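You operate a simulated robot arm through the tools that you are given. There is no shell and no other tool. Be economical: measure what you need, move in short steps, check, and stop when the job is done.

You run a simulated robot arm. Do the job below in one go: nothing can be reset, and whatever is moved stays where it is left.

## Task
Uncover the poultice, brush it off and seat the cramp in its holes.
Fine: lay the hessian roll on the banker; use the dust brush and put it back.

Only the result counts: the job must be done as asked and must still hold three seconds after the hand-in. Knocking over, shifting, dropping, spilling or breaking anything else fails it.

## Robot
A 7-joint arm with a two-finger parallel gripper, fixed in place. Base frame: the origin is at the foot of the arm, x ahead of it, y to its left, z up; the work surface is at about z = 820. Units: mm, degrees, N and s.
With the tool pointing down near the work surface it reaches from about 240 to 680 mm from the base axis. Its first joint turns from -66.0 to 66.0 degrees. Payload 2.4 kg.
The TCP is the grasp point between the finger pads, 30 mm short of the fingertips. In the tool frame z runs along the fingers and y along their closing line. The gripper opens to 94 mm. The fingers are 28 mm wide and 10 mm thick; the gripper's body (50 by 96 mm) begins 55 mm behind the TCP.
Orientation is that of the tool frame in the base frame, as [roll, pitch, yaw] about the fixed x, y, z axes, in that order (R = Rz(yaw) Ry(pitch) Rx(roll)). With the fingers straight down and closing along the base's y, the tool's x points along the base's -x, its y along +y and its z along -z.

## Interface
- The arm moves only by the tool arm_command. Its argument "targets" is a list of rows, each an object (a shift or turn left out is 0, a gripper value left out holds the last) with "translation": the shift along the tool's x, y, z in mm, a list of three; "angular": the turn, a rotation vector about the tool's x, y, z in degrees, a list of three. In form: [{"translation": [x, y, z], "angular": [rx, ry, rz]}, ...]. A call has 1 to 10 rows; each row shifts and turns the commanded pose from where the row before left it, along the tool's axes as they then stand. "jaw" is the gripper command, from -1 (shut) to 1 (fully open), values between in proportion, set as the call begins (left out, the last holds). Each row takes 0.2 s and may step no farther than 50 mm and 8.6 degrees from the row before; otherwise, or with a gripper value out of range, the whole call is refused. Where a pose cannot be reached the arm comes as near as it can. A force on the tool above 40 N (or 10 N above the force at the start of the call, whichever is more), or a blocked arm, ends the call early, and 0.2 s more pass. Each finger travels about 153 mm/s and halts on what it meets, pressing with about 30 N; the grip force reading is that of the motor and also rises with nothing between the fingers. The clock runs only during rows and for 0.2 s after the last one: add rows that do not move to give the fingers time. The reply holds the time, the measured pose of the TCP, the force on the tool along the base axes, the opening and the grip force, in the units named above and with some noise, and new pictures: "show" is both (left out), scene, wrist or none.
- Cameras (640 x 400 px; columns grow to the right, rows downward): "scene" is fixed at [51.3, 488.6, 1444.4]; the picture's right is [-0.60, -0.80, 0.00], its down [-0.45, 0.34, -0.83] and it looks along [0.66, -0.50, -0.56] (base axes); focal length 368 px, centre (320, 200). "wrist" rides on the gripper at [76, 14, -102] in the tool frame; the picture's right is [-0.18, 0.98, 0.00], its down [-0.75, -0.14, -0.64] and it looks along [-0.63, -0.12, 0.77] (tool axes); focal length 243 px, centre (320, 200). There is no depth. A picture from a camera that has moved, and an enlarged one, comes with that camera's place and axes in the base frame and with its lens.
- inspect(camera, box): a new picture of the part [left, top, right, bottom] of that camera's present view, enlarged. It takes no simulated time.
- sign_off(): hands the job in; it is judged then, once.

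Go step by step. Nothing tells you positions but the pictures and the camera data: compare them with the known pose of the tool, close in by small moves and look again before you grip or let go. The budget is 120 turns and 170 pictures, counting those below and the enlarged ones. Unless the task says otherwise, let go and move clear before handing in, and close with one line.

The tools are called after ">>>" as a command line: name --argument value ..., lists and objects as JSON in quotes. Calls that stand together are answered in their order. arm_command: Moves the arm, as the interface text tells. Its arguments: {"type":"object","properties":{"targets":{"type":"array","items":{"type":"object","properties":{"translation":{"type":"array","items":{"type":"number"}},"angular":{"type":"array","items":{"type":"number"}}}}},"jaw":{"type":"number"},"show":{"type":"string","enum":["both","scene","wrist","none"]}},"required":["targets"]} The other tools are called the same way: inspect (camera, box) takes an enlarged picture of a part of a camera's view; sign_off () hands the job in.

At the start:

```text
time: 0.0
tcp_pos: [381.5, 31.9, 1199.0]
tcp_rot: [179.9, 0.0, -179.9]
force: [0.0, 0.3, 0.3]
finger_gap: 93.8
grip_force: 0.1
```

scene: 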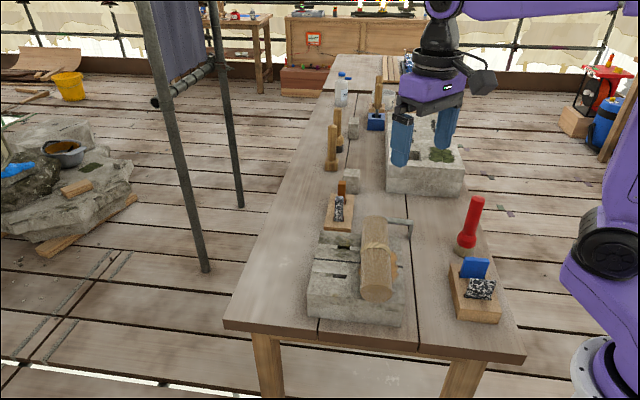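
wrist: 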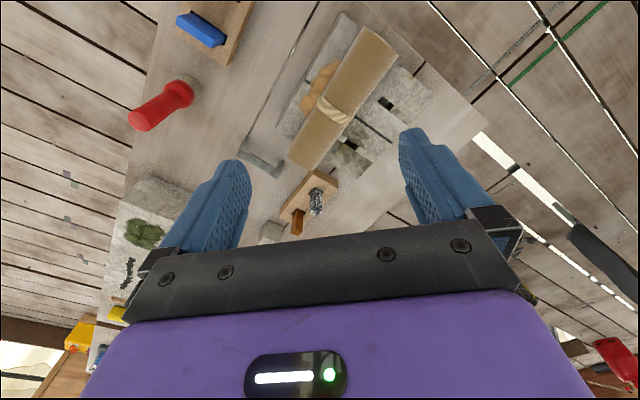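

I see a bench with a stone block carrying a hessian roll, a small dust brush on a rest behind it, and several other tools. I'll enlarge the relevant areas first.

>>> inspect --camera "scene" --box '[290, 170, 430, 340]'

>>> inspect --camera "scene" --box '[310, 60, 530, 200]'

>>> inspect --camera "wrist" --box '[220, 0, 440, 250]'

>>> inspect --camera "scene" --box '[410, 180, 530, 340]'

```text
2.35 times, centred on (360, 255) of scene
camera zoom: at [51.3, 488.6, 1444.4], right [-0.6, -0.8, 0.0], down [-0.45, 0.34, -0.83], along [0.66, -0.5, -0.56], focal length 866 px, centre (226, 71)
```

zoom: 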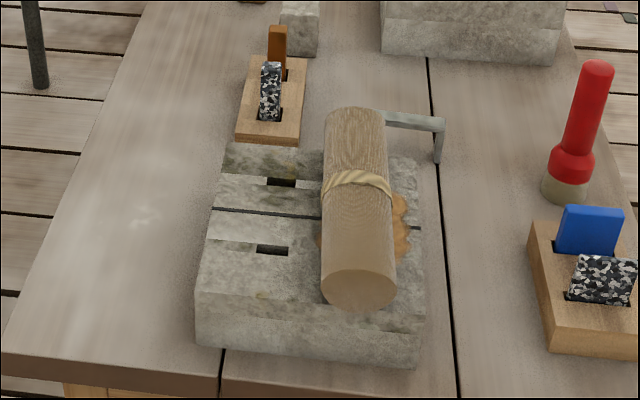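

```text
2.86 times, centred on (420, 130) of scene
camera zoom: at [51.3, 488.6, 1444.4], right [-0.6, -0.8, 0.0], down [-0.45, 0.34, -0.83], along [0.66, -0.5, -0.56], focal length 1052 px, centre (34, 400)
```

zoom: 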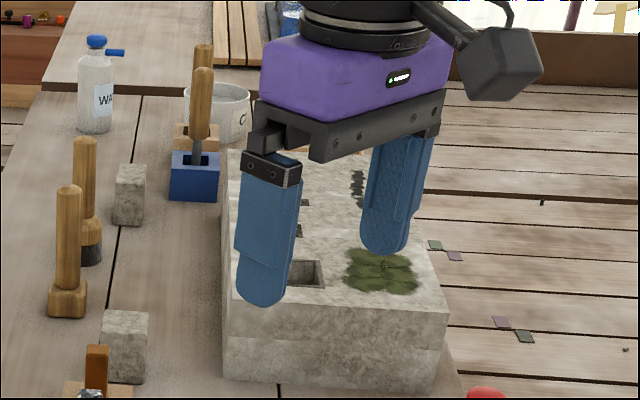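

```text
1.60 times, centred on (330, 125) of wrist
camera zoom: at [305.1, 45.8, 1299.7], right [0.18, 0.98, 0.0], down [0.75, -0.14, 0.64], along [0.63, -0.12, -0.77], focal length 388 px, centre (304, 320)
```

zoom: 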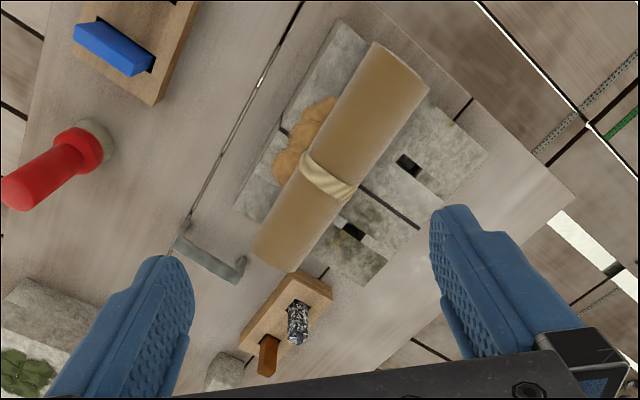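

```text
2.50 times, centred on (470, 260) of scene
camera zoom: at [51.3, 488.6, 1444.4], right [-0.6, -0.8, 0.0], down [-0.45, 0.34, -0.83], along [0.66, -0.5, -0.56], focal length 920 px, centre (-55, 50)
```

zoom: 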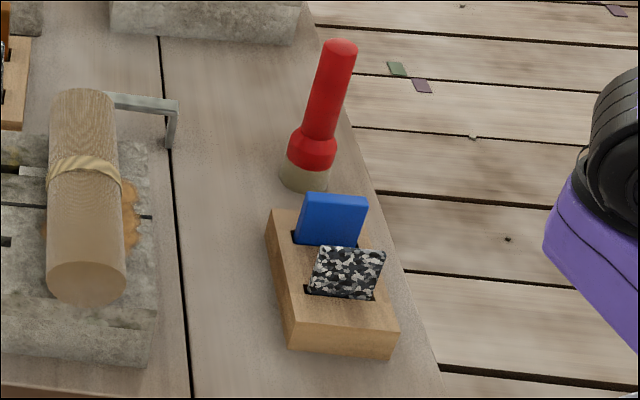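

The tools in reach seem to be the red brush at about (380,-215), a two-slot rest at about (277,-103) and another rest behind the stone. I'll enlarge these in the wrist view to identify them.

>>> inspect --camera "wrist" --box '[110, 0, 260, 140]'

>>> inspect --camera "wrist" --box '[230, 120, 350, 250]'

>>> inspect --camera "scene" --box '[315, 170, 375, 240]'

>>> inspect --camera "scene" --box '[375, 205, 425, 250]'

```text
2.86 times, centred on (185, 70) of wrist
camera zoom: at [305.1, 45.8, 1299.7], right [0.18, 0.98, 0.0], down [0.75, -0.14, 0.64], along [0.63, -0.12, -0.77], focal length 693 px, centre (706, 571)
```

zoom: 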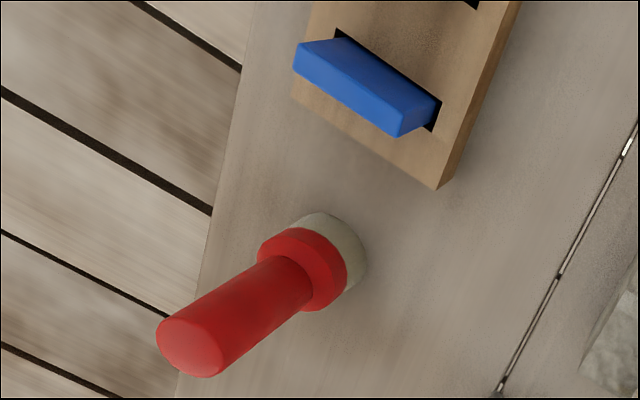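

```text
3.08 times, centred on (290, 185) of wrist
camera zoom: at [305.1, 45.8, 1299.7], right [0.18, 0.98, 0.0], down [0.75, -0.14, 0.64], along [0.63, -0.12, -0.77], focal length 746 px, centre (412, 246)
```

zoom: 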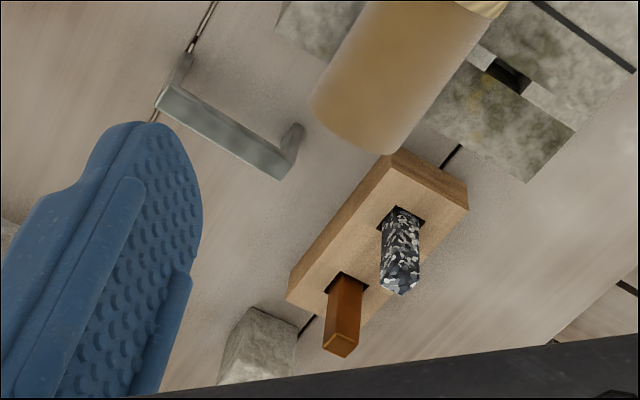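

```text
5.71 times, centred on (345, 205) of scene
camera zoom: at [51.3, 488.6, 1444.4], right [-0.6, -0.8, 0.0], down [-0.45, 0.34, -0.83], along [0.66, -0.5, -0.56], focal length 2104 px, centre (177, 171)
```

zoom: 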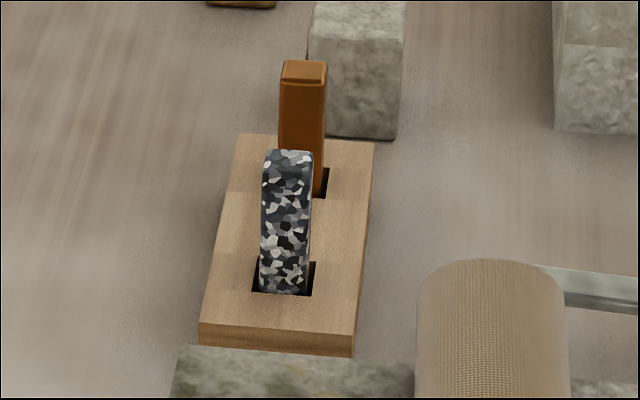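

```text
8.89 times, centred on (400, 228) of scene
camera zoom: at [51.3, 488.6, 1444.4], right [-0.6, -0.8, 0.0], down [-0.45, 0.34, -0.83], along [0.66, -0.5, -0.56], focal length 3272 px, centre (-391, -44)
```

zoom: 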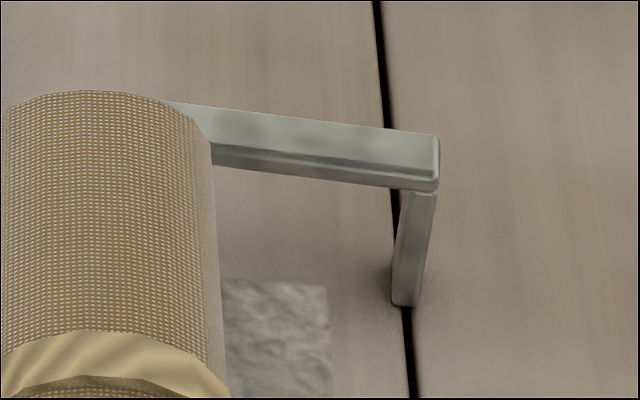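

The cramp stands on its legs at about (538,-125). The roll lies on the stone at 45°, centred near (430,60), and the red-handled brush is the only brush in reach. I'll turn the gripper to match the roll and hover over it.

>>> arm_command --targets '[{"translation": [-40, 28, 0], "angular": [0, 0, 7.33]}, {"translation": [0, 0, 25], "angular": [0, 0, 7.33]}, {"translation": [0, 0, 25], "angular": [0, 0, 7.33]}, {"translation": [0, 0, 25], "angular": [0, 0, 7.33]}, {"translation": [0, 0, 25], "angular": [0, 0, 7.33]}, {"translation": [0, 0, 25], "angular": [0, 0, 7.33]}, {}]' --jaw 1

```text
time: 1.6
tcp_pos: [422.7, 58.8, 1074.1]
tcp_rot: [-179.9, 0.1, 136.0]
force: [-0.8, 0.0, 0.4]
finger_gap: 94.0
grip_force: 0.1
camera wrist: at [377.3, 123.6, 1175.3], right [0.82, 0.58, 0.0], down [0.44, -0.63, 0.64], along [0.37, -0.52, -0.77], focal length 243 px, centre (320, 200)
```

scene: 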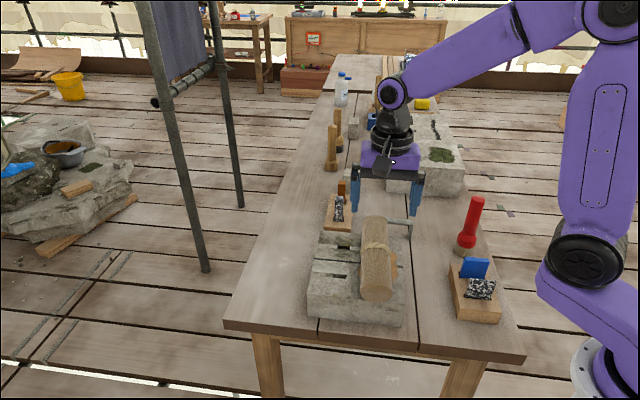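
wrist: 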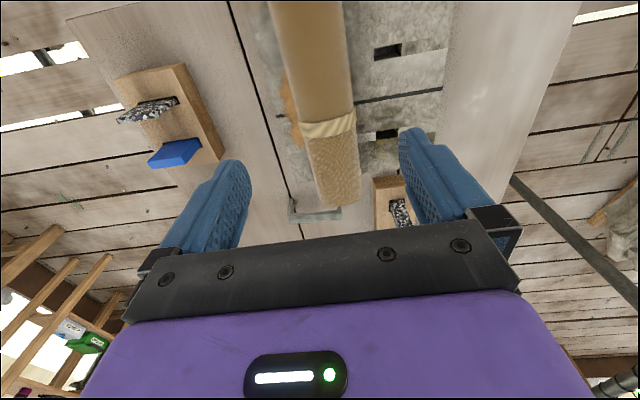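

The roll's axis runs from about (515,-19) to (364,120), so its centre is near (440,50), and the gripper yaw matches. I'll centre over it and go down to just above its top.

>>> arm_command --targets '[{"translation": [-17.8, 6, 40], "angular": [0, 0, -0.6]}, {"translation": [0, 0, 44]}, {}]'

>>> inspect --camera "scene" --box '[300, 150, 460, 330]'

```text
time: 2.4
tcp_pos: [438.7, 51.1, 987.9]
tcp_rot: [180.0, 0.0, 136.7]
force: [0.2, -0.4, 0.5]
finger_gap: 94.0
grip_force: 0.1
camera wrist: at [392.4, 114.3, 1089.9], right [0.81, 0.59, 0.0], down [0.45, -0.62, 0.64], along [0.38, -0.52, -0.77], focal length 243 px, centre (320, 200)
```

scene: 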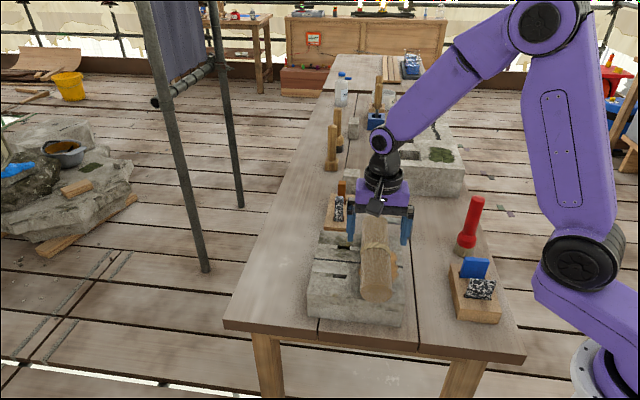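
wrist: 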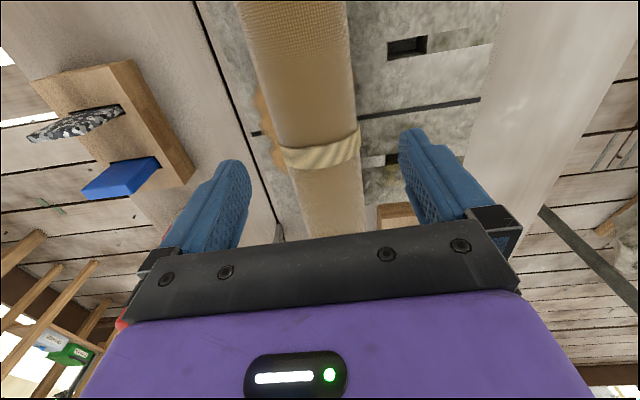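

```text
2.22 times, centred on (380, 240) of scene
camera zoom: at [51.3, 488.6, 1444.4], right [-0.6, -0.8, 0.0], down [-0.45, 0.34, -0.83], along [0.66, -0.5, -0.56], focal length 818 px, centre (187, 111)
```

zoom: 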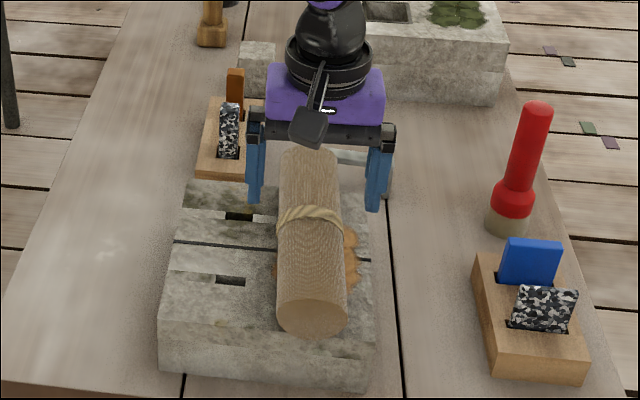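

The fingers straddle the roll evenly. I'll lower to z≈925 and close.

>>> arm_command --targets '[{"translation": [0, 0, 32]}, {"translation": [0, 0, 31]}, {}]'

>>> inspect --camera "scene" --box '[300, 150, 460, 330]'

```text
time: 3.2
tcp_pos: [439.1, 50.5, 926.3]
tcp_rot: [-180.0, 0.1, 136.7]
force: [0.3, -0.2, 0.8]
finger_gap: 94.0
grip_force: 0.0
camera wrist: at [392.3, 113.4, 1028.1], right [0.81, 0.59, 0.0], down [0.45, -0.62, 0.64], along [0.38, -0.52, -0.77], focal length 243 px, centre (320, 200)
```

scene: 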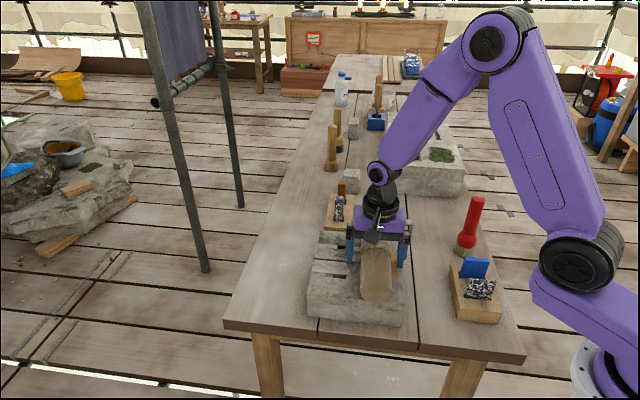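
wrist: 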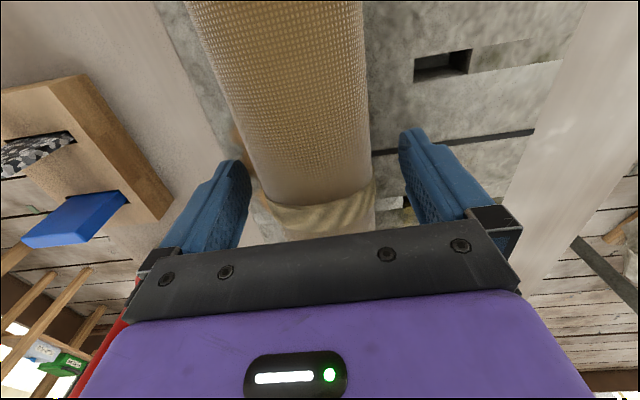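

```text
2.22 times, centred on (380, 240) of scene
camera zoom: at [51.3, 488.6, 1444.4], right [-0.6, -0.8, 0.0], down [-0.45, 0.34, -0.83], along [0.66, -0.5, -0.56], focal length 818 px, centre (187, 111)
```

zoom: 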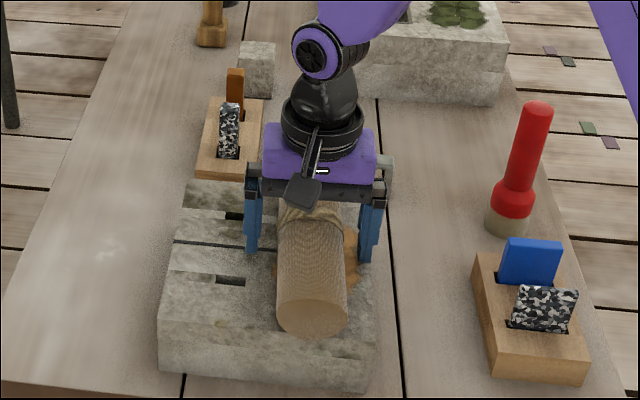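

Clear on both sides, so I'll close on the roll.

>>> arm_command --targets '[{}, {}, {}]' --jaw -1 --show "scene"

```text
time: 4.0
tcp_pos: [438.3, 50.4, 926.1]
tcp_rot: [-180.0, -0.1, 136.6]
force: [-0.1, -1.1, 0.1]
finger_gap: 60.1
grip_force: 30.3
```

scene: 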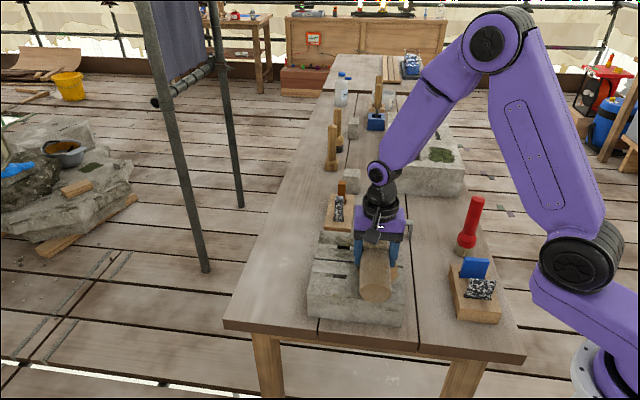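

Gripped, at a diameter of 60 mm. I'll lift it gently.

>>> arm_command --targets '[{"translation": [0, 0, -10]}, {"translation": [0, 0, -25]}, {"translation": [0, 0, -35]}, {"translation": [0, 0, -20]}, {}]'

>>> inspect --camera "scene" --box '[290, 170, 430, 340]'

```text
time: 5.2
tcp_pos: [439.2, 50.9, 1017.1]
tcp_rot: [-179.9, 0.1, 136.6]
force: [-0.2, -0.1, -1.7]
finger_gap: 60.1
grip_force: 30.7
camera wrist: at [393.2, 113.5, 1117.8], right [0.81, 0.59, 0.0], down [0.45, -0.62, 0.64], along [0.38, -0.52, -0.77], focal length 243 px, centre (320, 200)
```

scene: 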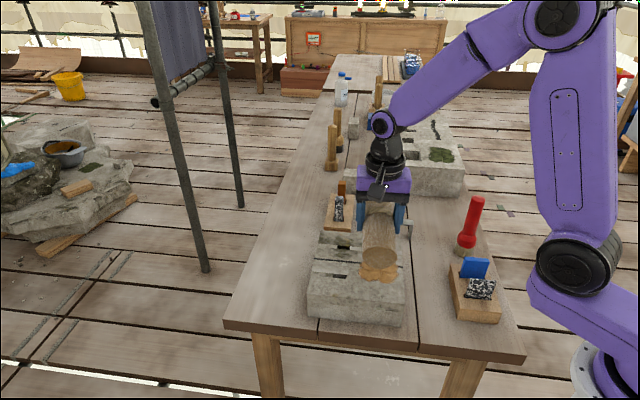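
wrist: 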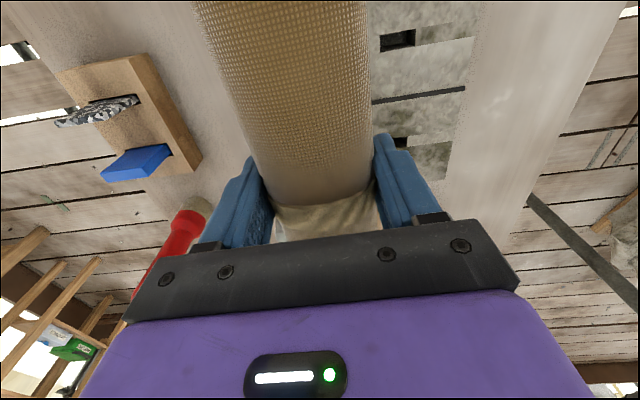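

```text
2.35 times, centred on (360, 255) of scene
camera zoom: at [51.3, 488.6, 1444.4], right [-0.6, -0.8, 0.0], down [-0.45, 0.34, -0.83], along [0.66, -0.5, -0.56], focal length 866 px, centre (226, 71)
```

zoom: 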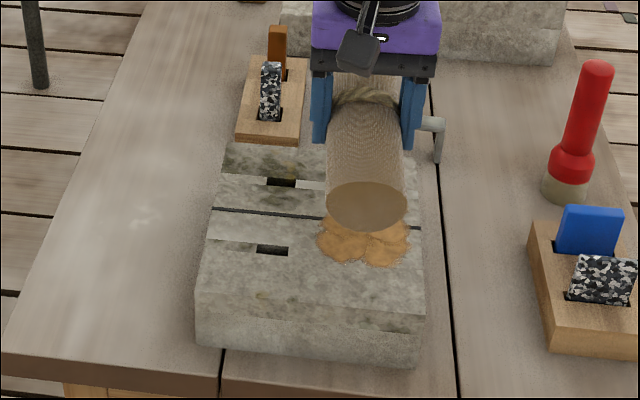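

The poultice is uncovered on the stone. Next I'll carry the roll to the clear bench left of the stone, at about (600,190).

>>> arm_command --targets '[{"translation": [-2, 20, 0]}, {"translation": [-4.5, 42, 0]}, {"translation": [-4.5, 45, 0]}, {"translation": [-4.5, 45, 0]}, {"translation": [-4, 40, 0]}, {"translation": [-2, 20, 0]}, {}]'

>>> inspect --camera "scene" --box '[320, 190, 430, 320]'

```text
time: 6.8
tcp_pos: [601.0, 187.8, 1015.0]
tcp_rot: [179.9, 0.1, 136.6]
force: [0.1, -0.5, -2.5]
finger_gap: 60.2
grip_force: 29.8
camera wrist: at [554.6, 250.7, 1117.1], right [0.81, 0.59, 0.0], down [0.45, -0.62, 0.64], along [0.38, -0.52, -0.77], focal length 243 px, centre (320, 200)
```

scene: 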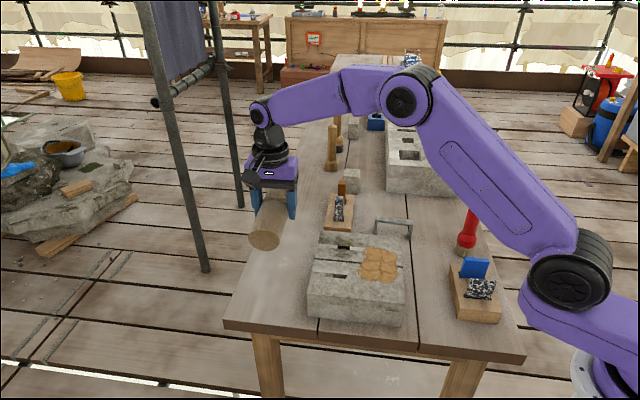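
wrist: 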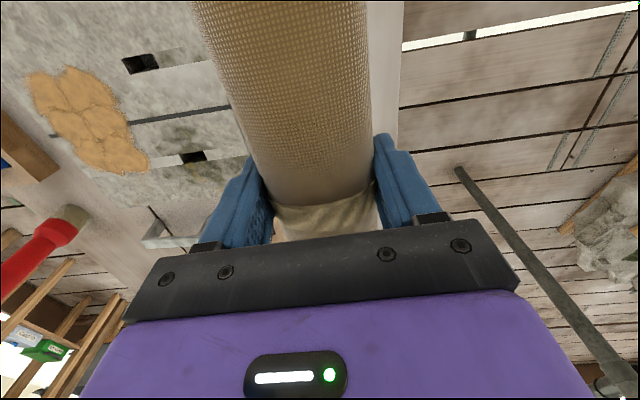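

```text
3.08 times, centred on (375, 255) of scene
camera zoom: at [51.3, 488.6, 1444.4], right [-0.6, -0.8, 0.0], down [-0.45, 0.34, -0.83], along [0.66, -0.5, -0.56], focal length 1133 px, centre (151, 31)
```

zoom: 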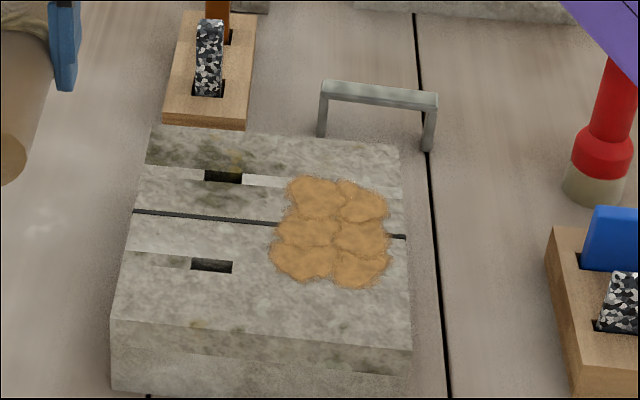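

The path is clear and there's about 50 mm from the roll to the bench edge. I'll lower it in stages, watching for contact.

>>> arm_command --targets '[{"translation": [0, 0, 40]}, {"translation": [0, 0, 45]}, {"translation": [0, 0, 40]}, {"translation": [0, 0, 15]}, {"translation": [0, 0, 6]}, {}]' --show "scene"

>>> inspect --camera "scene" --box '[210, 170, 320, 290]'

```text
time: 8.2
tcp_pos: [600.3, 190.9, 869.5]
tcp_rot: [-180.0, -0.1, 136.8]
force: [-0.4, -0.1, -3.2]
finger_gap: 60.3
grip_force: 29.9
```

scene: 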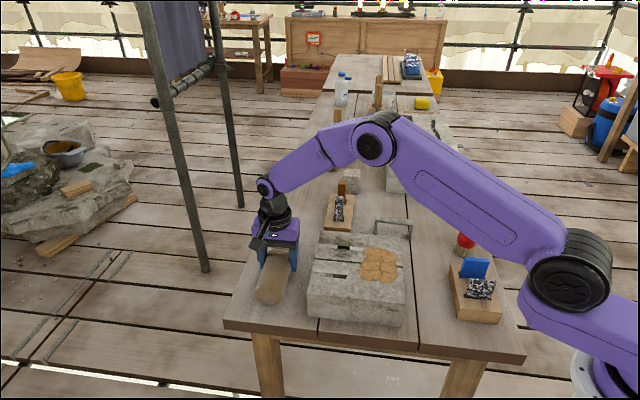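

```text
3.33 times, centred on (265, 230) of scene
camera zoom: at [51.3, 488.6, 1444.4], right [-0.6, -0.8, 0.0], down [-0.45, 0.34, -0.83], along [0.66, -0.5, -0.56], focal length 1227 px, centre (503, 100)
```

zoom: 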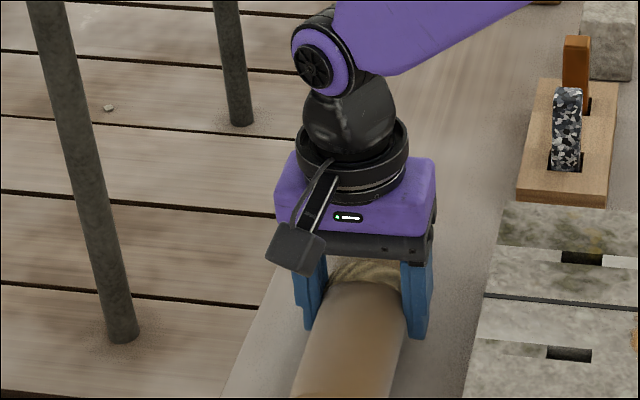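

>>> arm_command --targets '[{"translation": [0, 0, 4]}, {}]' --show "none"

```text
time: 8.8
tcp_pos: [600.3, 190.8, 866.4]
tcp_rot: [-180.0, 0.1, 136.7]
force: [0.6, 0.6, -2.7]
finger_gap: 60.3
grip_force: 30.6
```

The roll isn't touching yet, so I'll continue in small steps.

>>> arm_command --targets '[{"translation": [0, 0, 3]}, {}]' --show "none"

>>> arm_command --targets '[{"translation": [0, 0, 2]}, {}]' --show "none"

>>> arm_command --targets '[{"translation": [0, 0, 2]}, {}]' --show "none"

```text
time: 9.4
tcp_pos: [600.2, 191.3, 862.9]
tcp_rot: [-179.9, 0.0, 136.7]
force: [0.5, -0.2, -3.1]
finger_gap: 59.8
grip_force: 30.3
```

```text
time: 10.0
tcp_pos: [599.5, 191.4, 860.9]
tcp_rot: [-180.0, 0.1, 136.6]
force: [0.1, 0.0, -3.4]
finger_gap: 60.3
grip_force: 30.2
```

```text
time: 10.6
tcp_pos: [599.5, 191.2, 859.9]
tcp_rot: [179.9, 0.0, 136.7]
force: [0.5, -0.1, -2.8]
finger_gap: 60.5
grip_force: 30.0
```

>>> arm_command --targets '[{"translation": [0, 0, 2]}, {}]' --show "none"

>>> arm_command --targets '[{"translation": [0, 0, 2]}, {}]' --show "none"

>>> arm_command --targets '[{"translation": [0, 0, 2]}, {}]'

```text
time: 11.2
tcp_pos: [600.2, 190.3, 857.1]
tcp_rot: [-180.0, 0.0, 136.7]
force: [0.8, -0.5, -3.1]
finger_gap: 60.3
grip_force: 30.4
```

```text
time: 11.8
tcp_pos: [599.8, 191.2, 855.7]
tcp_rot: [179.9, 0.1, 136.7]
force: [-9.5, -2.2, 22.9]
finger_gap: 60.3
grip_force: 29.5
```

```text
time: 12.2
tcp_pos: [601.3, 191.9, 856.2]
tcp_rot: [179.8, 0.2, 136.7]
force: [-1.4, -0.4, 6.4]
finger_gap: 59.9
grip_force: 30.1
stopped in row 2: the force on the tool passed its limit (the readings are from after the stop); the commanded pose is now the measured one
camera wrist: at [554.1, 254.4, 958.0], right [0.81, 0.59, 0.0], down [0.45, -0.62, 0.64], along [0.38, -0.52, -0.77], focal length 243 px, centre (320, 200)
```

scene: 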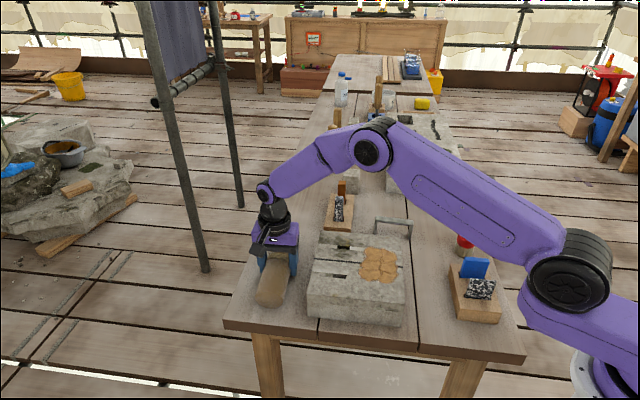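
wrist: 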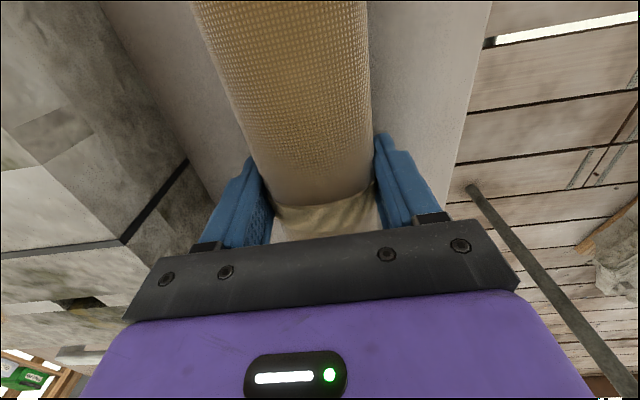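

The roll is resting on the bench. I'll open gently first, then fully.

>>> arm_command --targets '[{}, {}]' --jaw 0.4 --show "none"

>>> arm_command --targets '[{}, {}]' --jaw 1

```text
time: 12.8
tcp_pos: [599.9, 191.0, 855.9]
tcp_rot: [179.8, 0.0, 136.7]
force: [0.4, 0.3, -0.1]
finger_gap: 65.8
grip_force: 0.1
```

```text
time: 13.4
tcp_pos: [601.4, 190.6, 856.2]
tcp_rot: [180.0, 0.1, 136.6]
force: [0.6, -0.3, 1.0]
finger_gap: 94.0
grip_force: 0.0
camera wrist: at [554.0, 254.3, 957.4], right [0.81, 0.59, 0.0], down [0.45, -0.62, 0.64], along [0.38, -0.52, -0.77], focal length 243 px, centre (320, 200)
```

scene: 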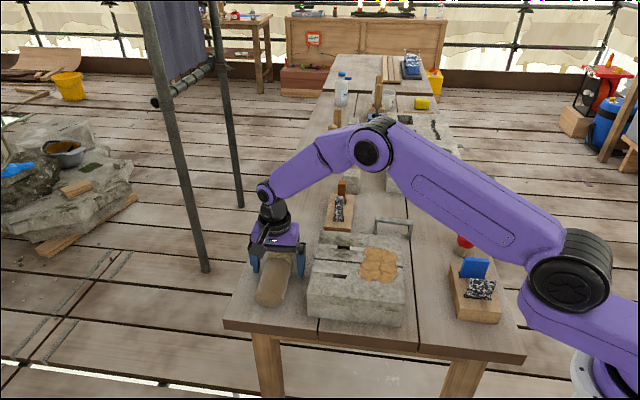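
wrist: 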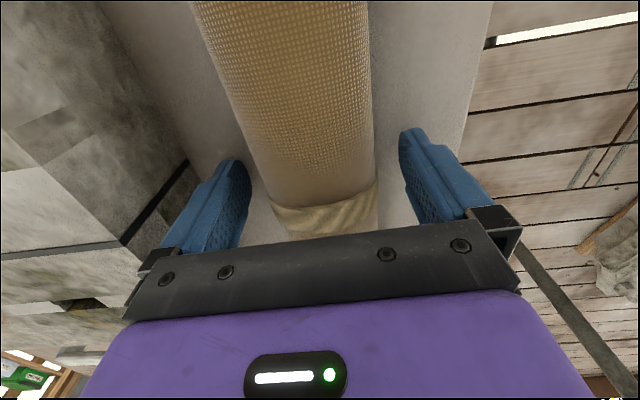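

The roll stays put. I'll rise clear and travel toward the brush, estimated at (388,-218) and about 160 mm tall.

>>> arm_command --targets '[{"translation": [0, 0, -20]}, {"translation": [0, 0, -45]}, {"translation": [0, 0, -50]}, {"translation": [0, 0, -50]}, {"translation": [0, 0, -50]}, {}]' --show "none"

>>> arm_command --targets '[{"translation": [-11, -40, 0]}, {"translation": [-12, -43, 0]}, {"translation": [-12, -43, 0]}, {"translation": [-12, -43, 0]}, {"translation": [-12, -43, 0]}, {"translation": [-12, -43, 0]}, {"translation": [-12, -43, 0]}, {"translation": [-12, -43, 0]}, {"translation": [-10, -34, 0]}, {}]'

```text
time: 14.8
tcp_pos: [598.9, 192.4, 1075.2]
tcp_rot: [179.9, -0.1, 136.7]
force: [-0.4, -0.2, -0.2]
finger_gap: 94.1
grip_force: 0.0
```

```text
time: 17.0
tcp_pos: [417.4, -153.2, 1070.0]
tcp_rot: [179.9, 0.0, 136.8]
force: [0.1, 0.1, -0.4]
finger_gap: 93.9
grip_force: 0.1
camera wrist: at [370.7, -90.4, 1171.8], right [0.81, 0.59, 0.0], down [0.45, -0.62, 0.64], along [0.38, -0.52, -0.77], focal length 243 px, centre (320, 200)
```

scene: 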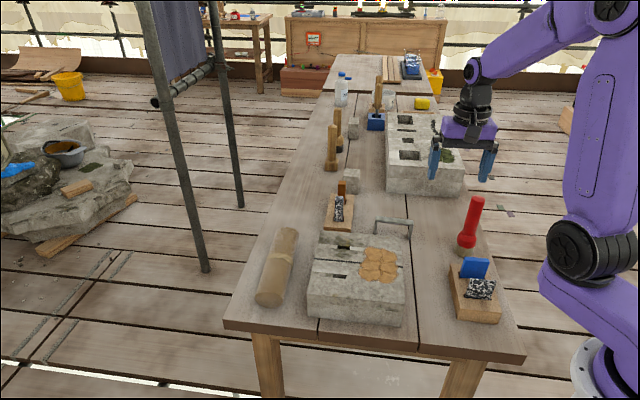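
wrist: 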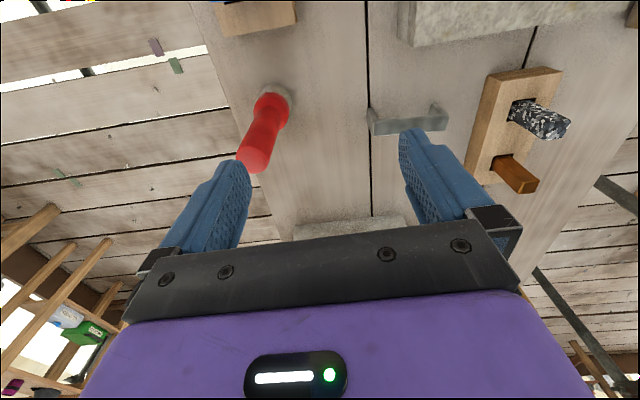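

From the wrist view the brush axis is at (387,-213). I'll move above it.

>>> arm_command --targets '[{"translation": [-9.5, -32, 0]}, {"translation": [-9.5, -32, 0]}, {"translation": [0, 0, 30]}, {}]'

>>> inspect --camera "scene" --box '[410, 130, 530, 330]'

```text
time: 18.0
tcp_pos: [389.8, -211.9, 1038.4]
tcp_rot: [179.9, 0.1, 136.8]
force: [0.3, -0.3, 0.2]
finger_gap: 93.9
grip_force: 0.1
camera wrist: at [342.9, -149.3, 1140.8], right [0.81, 0.59, 0.0], down [0.45, -0.62, 0.64], along [0.38, -0.52, -0.77], focal length 243 px, centre (320, 200)
```

scene: 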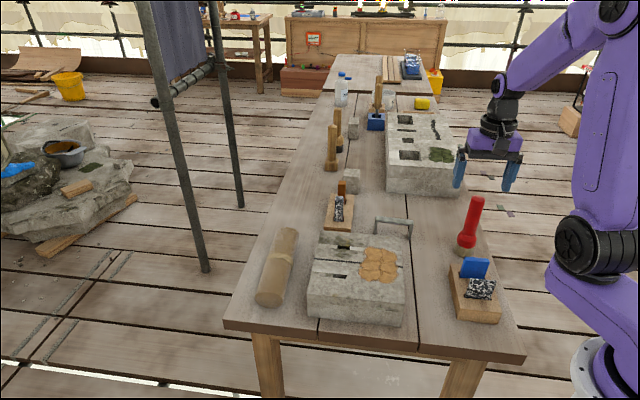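
wrist: 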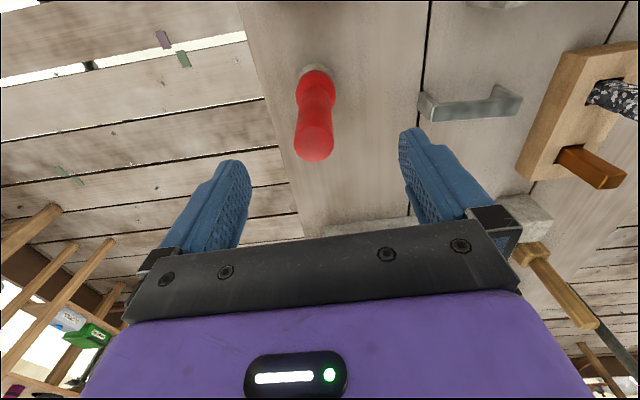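

```text
2.00 times, centred on (470, 230) of scene
camera zoom: at [51.3, 488.6, 1444.4], right [-0.6, -0.8, 0.0], down [-0.45, 0.34, -0.83], along [0.66, -0.5, -0.56], focal length 736 px, centre (20, 140)
```

zoom: 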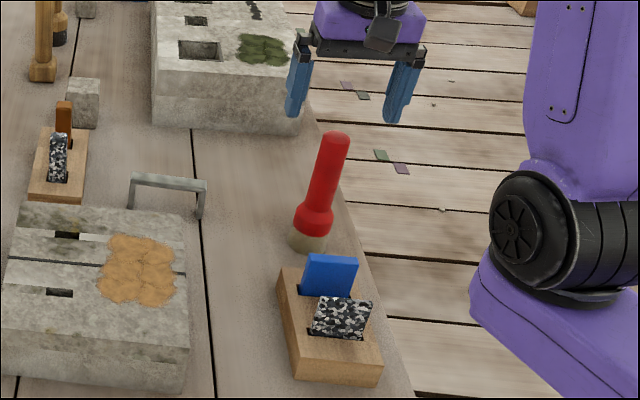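

Near enough aligned: I'll trim by about 3 mm and descend around the handle.

>>> arm_command --targets '[{"translation": [1, -3.5, 30]}, {"translation": [0, 0, 35]}, {"translation": [0, 0, 33]}, {}]'

>>> inspect --camera "scene" --box '[410, 130, 530, 330]'

```text
time: 19.0
tcp_pos: [385.1, -216.1, 942.2]
tcp_rot: [180.0, 0.2, 136.7]
force: [-0.2, -1.0, -0.2]
finger_gap: 93.8
grip_force: 0.2
camera wrist: at [339.2, -152.9, 1043.7], right [0.81, 0.59, 0.0], down [0.45, -0.62, 0.64], along [0.38, -0.52, -0.77], focal length 243 px, centre (320, 200)
```

scene: 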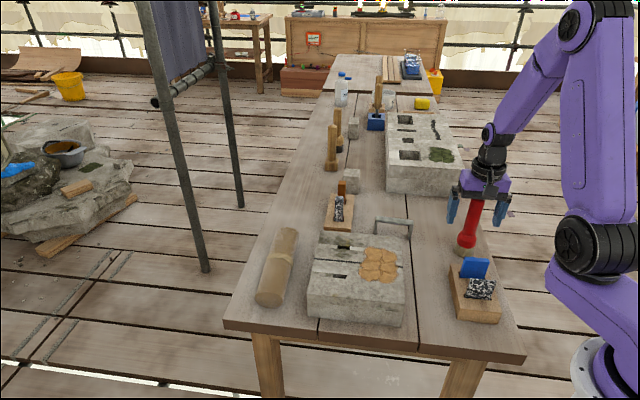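
wrist: 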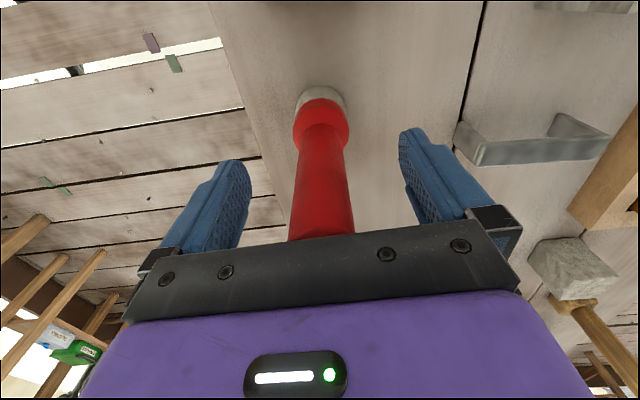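

```text
2.00 times, centred on (470, 230) of scene
camera zoom: at [51.3, 488.6, 1444.4], right [-0.6, -0.8, 0.0], down [-0.45, 0.34, -0.83], along [0.66, -0.5, -0.56], focal length 736 px, centre (20, 140)
```

zoom: 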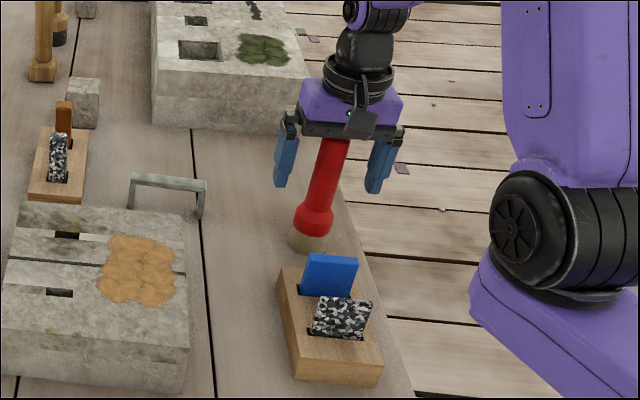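

The handle is centred between the pads, so I'll close.

>>> arm_command --targets '[{}, {}, {}]' --jaw -1

>>> inspect --camera "scene" --box '[410, 130, 530, 330]'

```text
time: 19.8
tcp_pos: [385.6, -215.0, 943.0]
tcp_rot: [179.9, -0.1, 136.7]
force: [-0.1, 0.2, -0.6]
finger_gap: 29.6
grip_force: 29.9
camera wrist: at [339.3, -152.9, 1044.1], right [0.81, 0.59, 0.0], down [0.45, -0.62, 0.64], along [0.38, -0.52, -0.77], focal length 243 px, centre (320, 200)
```

scene: 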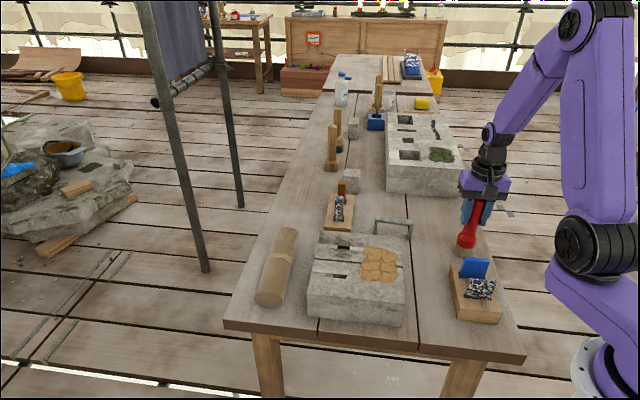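
wrist: 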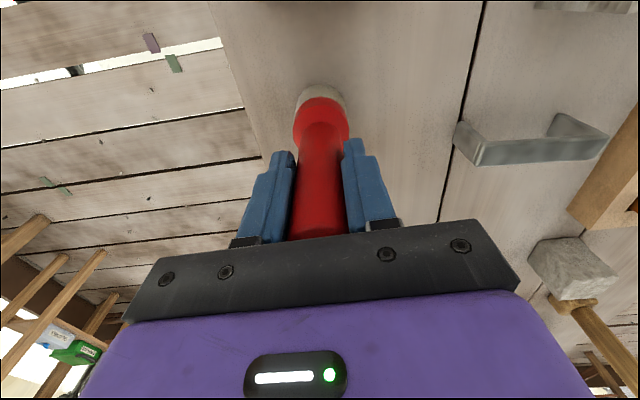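

```text
2.00 times, centred on (470, 230) of scene
camera zoom: at [51.3, 488.6, 1444.4], right [-0.6, -0.8, 0.0], down [-0.45, 0.34, -0.83], along [0.66, -0.5, -0.56], focal length 736 px, centre (20, 140)
```

zoom: 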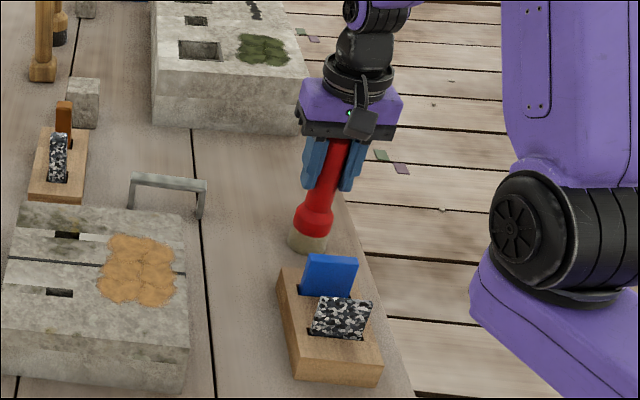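

The brush is gripped with its bottom 122.5 mm below the TCP; its home pose is TCP (385.5,-215.2,943). I'll lift it and carry it to the far-left corner of the poultice, which is centred at about (433,42) and roughly 108×82 mm.

>>> arm_command --targets '[{"translation": [0, 0, -20]}, {"translation": [0, 0, -40]}, {"translation": [0, 0, -40]}, {"translation": [0, 0, -37]}, {"translation": [16.3, 44.7, 0]}, {"translation": [16.3, 44.7, 0]}, {"translation": [16.3, 44.7, 0]}, {"translation": [16.3, 44.7, 0]}, {"translation": [16.3, 44.7, 0]}, {"translation": [16.3, 44.7, 0]}]'

>>> inspect --camera "scene" --box '[300, 130, 460, 340]'

```text
time: 22.0
tcp_pos: [498.6, 49.5, 1077.9]
tcp_rot: [179.9, 0.0, 136.6]
force: [0.2, -0.2, -1.2]
finger_gap: 29.7
grip_force: 30.1
camera wrist: at [452.3, 113.1, 1179.1], right [0.81, 0.59, 0.0], down [0.45, -0.62, 0.64], along [0.38, -0.52, -0.77], focal length 243 px, centre (320, 200)
```

scene: 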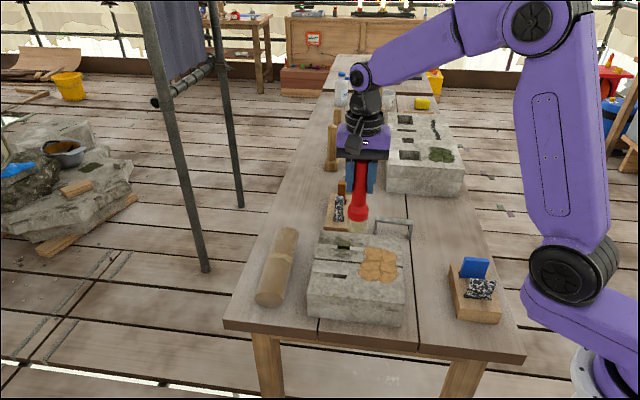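
wrist: 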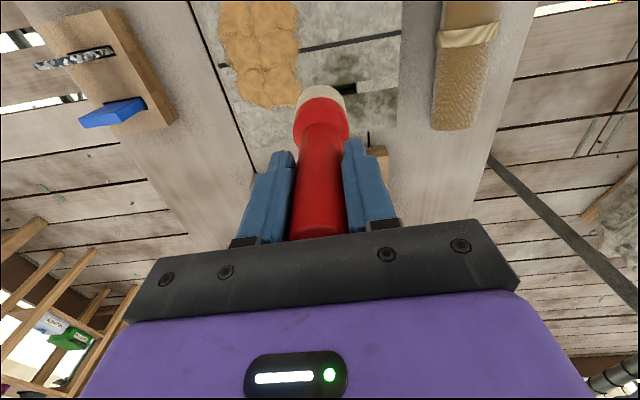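

```text
1.90 times, centred on (380, 235) of scene
camera zoom: at [51.3, 488.6, 1444.4], right [-0.6, -0.8, 0.0], down [-0.45, 0.34, -0.83], along [0.66, -0.5, -0.56], focal length 701 px, centre (206, 133)
```

zoom: 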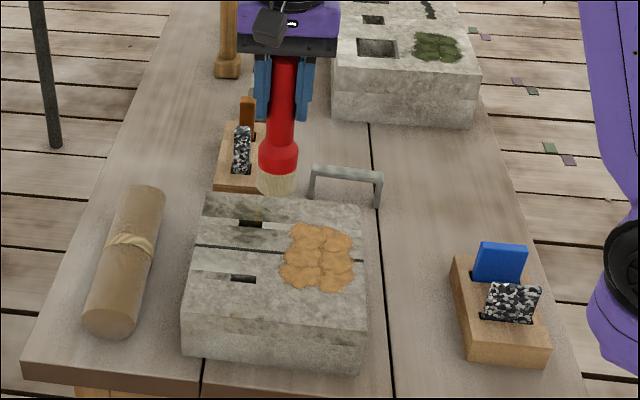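

I'll lower toward the stone surface and feel for contact beside the poultice.

>>> arm_command --targets '[{"translation": [0, 0, 35]}, {"translation": [0, 0, 25]}, {}]' --show "none"

>>> arm_command --targets '[{"translation": [0, 0, 4]}, {}]' --show "scene"

>>> arm_command --targets '[{"translation": [0, 0, 2]}, {}]' --show "none"

```text
time: 22.8
tcp_pos: [498.4, 48.6, 1018.0]
tcp_rot: [179.9, 0.1, 136.7]
force: [0.0, -0.7, -2.0]
finger_gap: 29.7
grip_force: 30.2
```

```text
time: 23.4
tcp_pos: [499.2, 48.9, 1012.9]
tcp_rot: [179.9, 0.1, 136.6]
force: [-0.3, 0.1, -1.2]
finger_gap: 29.6
grip_force: 29.8
```

scene: 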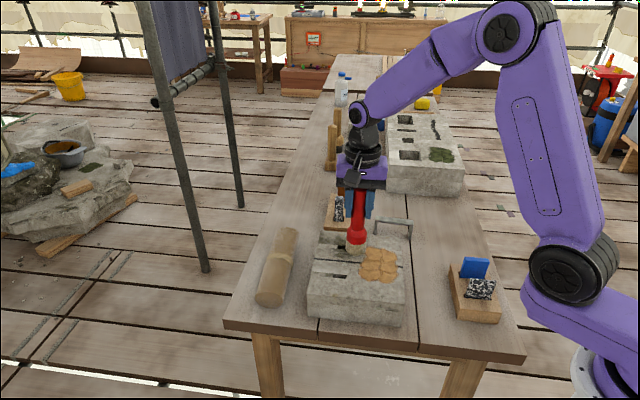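

```text
time: 24.0
tcp_pos: [498.2, 48.7, 1012.0]
tcp_rot: [179.9, 0.1, 136.7]
force: [-1.7, 0.4, 2.5]
finger_gap: 29.7
grip_force: 30.5
```

Contact is at TCP z≈1012, so the stone top is about 889. I'll sweep the first lane across to the right.

>>> arm_command --targets '[{"translation": [0, -12, 0]}, {"translation": [0, -12, 0]}, {"translation": [0, -12, 0]}, {"translation": [0, -12, 0]}, {"translation": [0, -12, 0]}, {"translation": [0, -12, 0]}, {"translation": [0, -12, 0]}, {"translation": [0, -12, 0]}, {}]'

>>> inspect --camera "scene" --box '[320, 190, 430, 320]'

```text
time: 26.0
tcp_pos: [433.3, -23.1, 1012.6]
tcp_rot: [179.9, 0.0, 136.7]
force: [0.9, 0.5, 0.4]
finger_gap: 29.2
grip_force: 30.3
camera wrist: at [385.8, 40.8, 1114.1], right [0.81, 0.59, 0.0], down [0.45, -0.62, 0.64], along [0.38, -0.52, -0.77], focal length 243 px, centre (320, 200)
```

scene: 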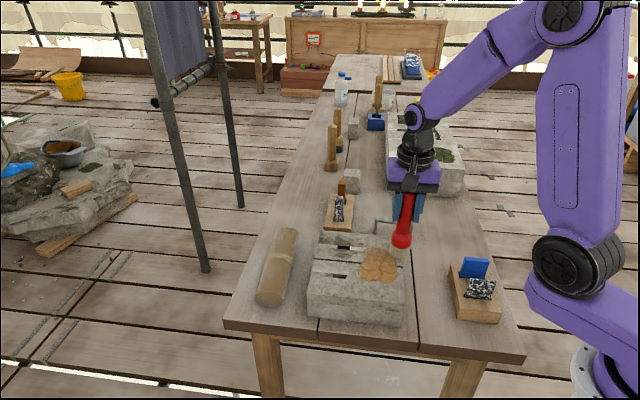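
wrist: 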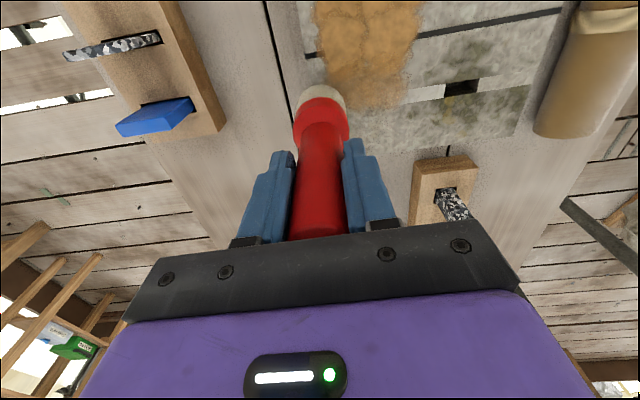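

```text
3.08 times, centred on (375, 255) of scene
camera zoom: at [51.3, 488.6, 1444.4], right [-0.6, -0.8, 0.0], down [-0.45, 0.34, -0.83], along [0.66, -0.5, -0.56], focal length 1133 px, centre (151, 31)
```

zoom: 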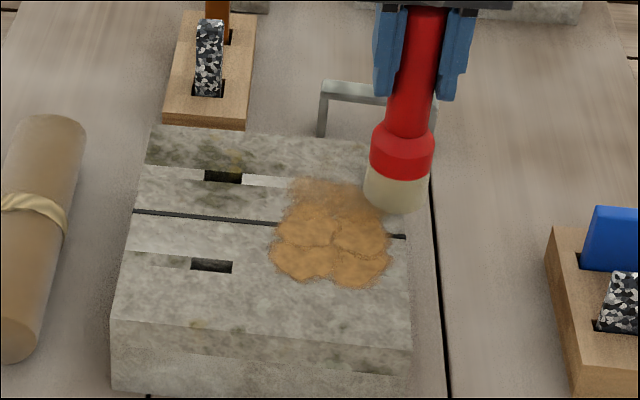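

That pass thinned the first row. I'll continue with more lanes, stepping toward the front.

>>> arm_command --targets '[{"translation": [12, 0, 0]}, {"translation": [0, 12, 0]}, {"translation": [0, 12, 0]}, {"translation": [0, 12, 0]}, {"translation": [0, 12, 0]}, {"translation": [0, 12, 0]}, {"translation": [0, 12, 0]}, {"translation": [0, 10, 0]}]' --show "none"

>>> arm_command --targets '[{"translation": [18, 0, 0]}, {"translation": [0, -12, 0]}, {"translation": [0, -12, 0]}, {"translation": [0, -12, 0]}, {"translation": [0, -12, 0]}, {"translation": [0, -12, 0]}, {"translation": [0, -12, 0]}, {"translation": [0, -12, 0]}]' --show "none"

>>> arm_command --targets '[{"translation": [18, 0, 0]}, {"translation": [0, 12, 0]}, {"translation": [0, 12, 0]}, {"translation": [0, 12, 0]}, {"translation": [0, 12, 0]}, {"translation": [0, 12, 0]}, {"translation": [0, 12, 0]}, {"translation": [0, 12, 0]}]' --show "scene"

>>> inspect --camera "scene" --box '[320, 190, 430, 320]'

```text
time: 27.8
tcp_pos: [479.9, 44.4, 1011.7]
tcp_rot: [179.8, 0.1, 136.8]
force: [-0.2, -0.6, -0.4]
finger_gap: 29.6
grip_force: 30.1
```

```text
time: 29.6
tcp_pos: [410.8, -3.7, 1012.6]
tcp_rot: [179.7, 0.2, 136.8]
force: [3.5, 3.8, 8.9]
finger_gap: 29.5
grip_force: 30.1
```

```text
time: 31.4
tcp_pos: [454.5, 70.2, 1011.6]
tcp_rot: [179.8, -0.1, 136.7]
force: [-1.3, -2.1, 2.6]
finger_gap: 29.3
grip_force: 30.1
```

scene: 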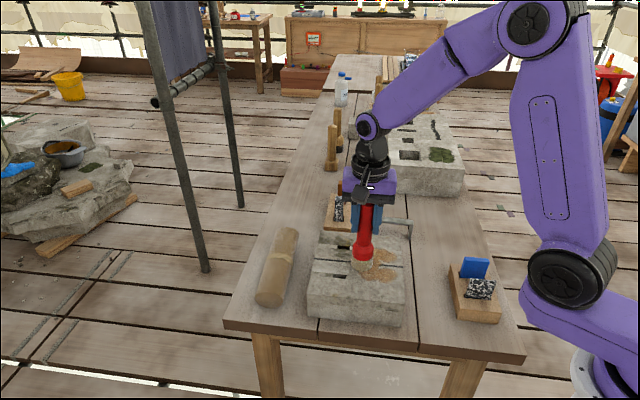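

```text
3.08 times, centred on (375, 255) of scene
camera zoom: at [51.2, 488.5, 1444.4], right [-0.6, -0.8, 0.0], down [-0.45, 0.34, -0.83], along [0.66, -0.5, -0.56], focal length 1133 px, centre (151, 31)
```

zoom: 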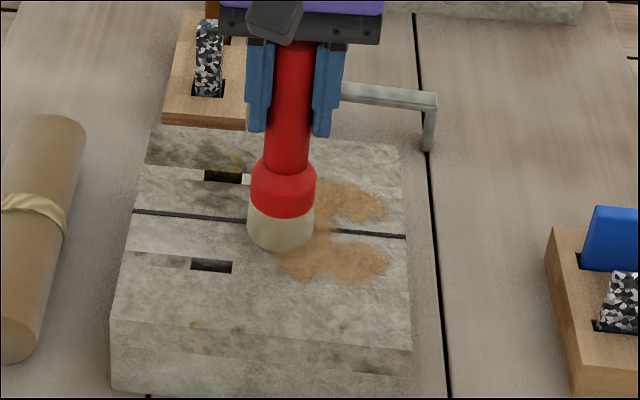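

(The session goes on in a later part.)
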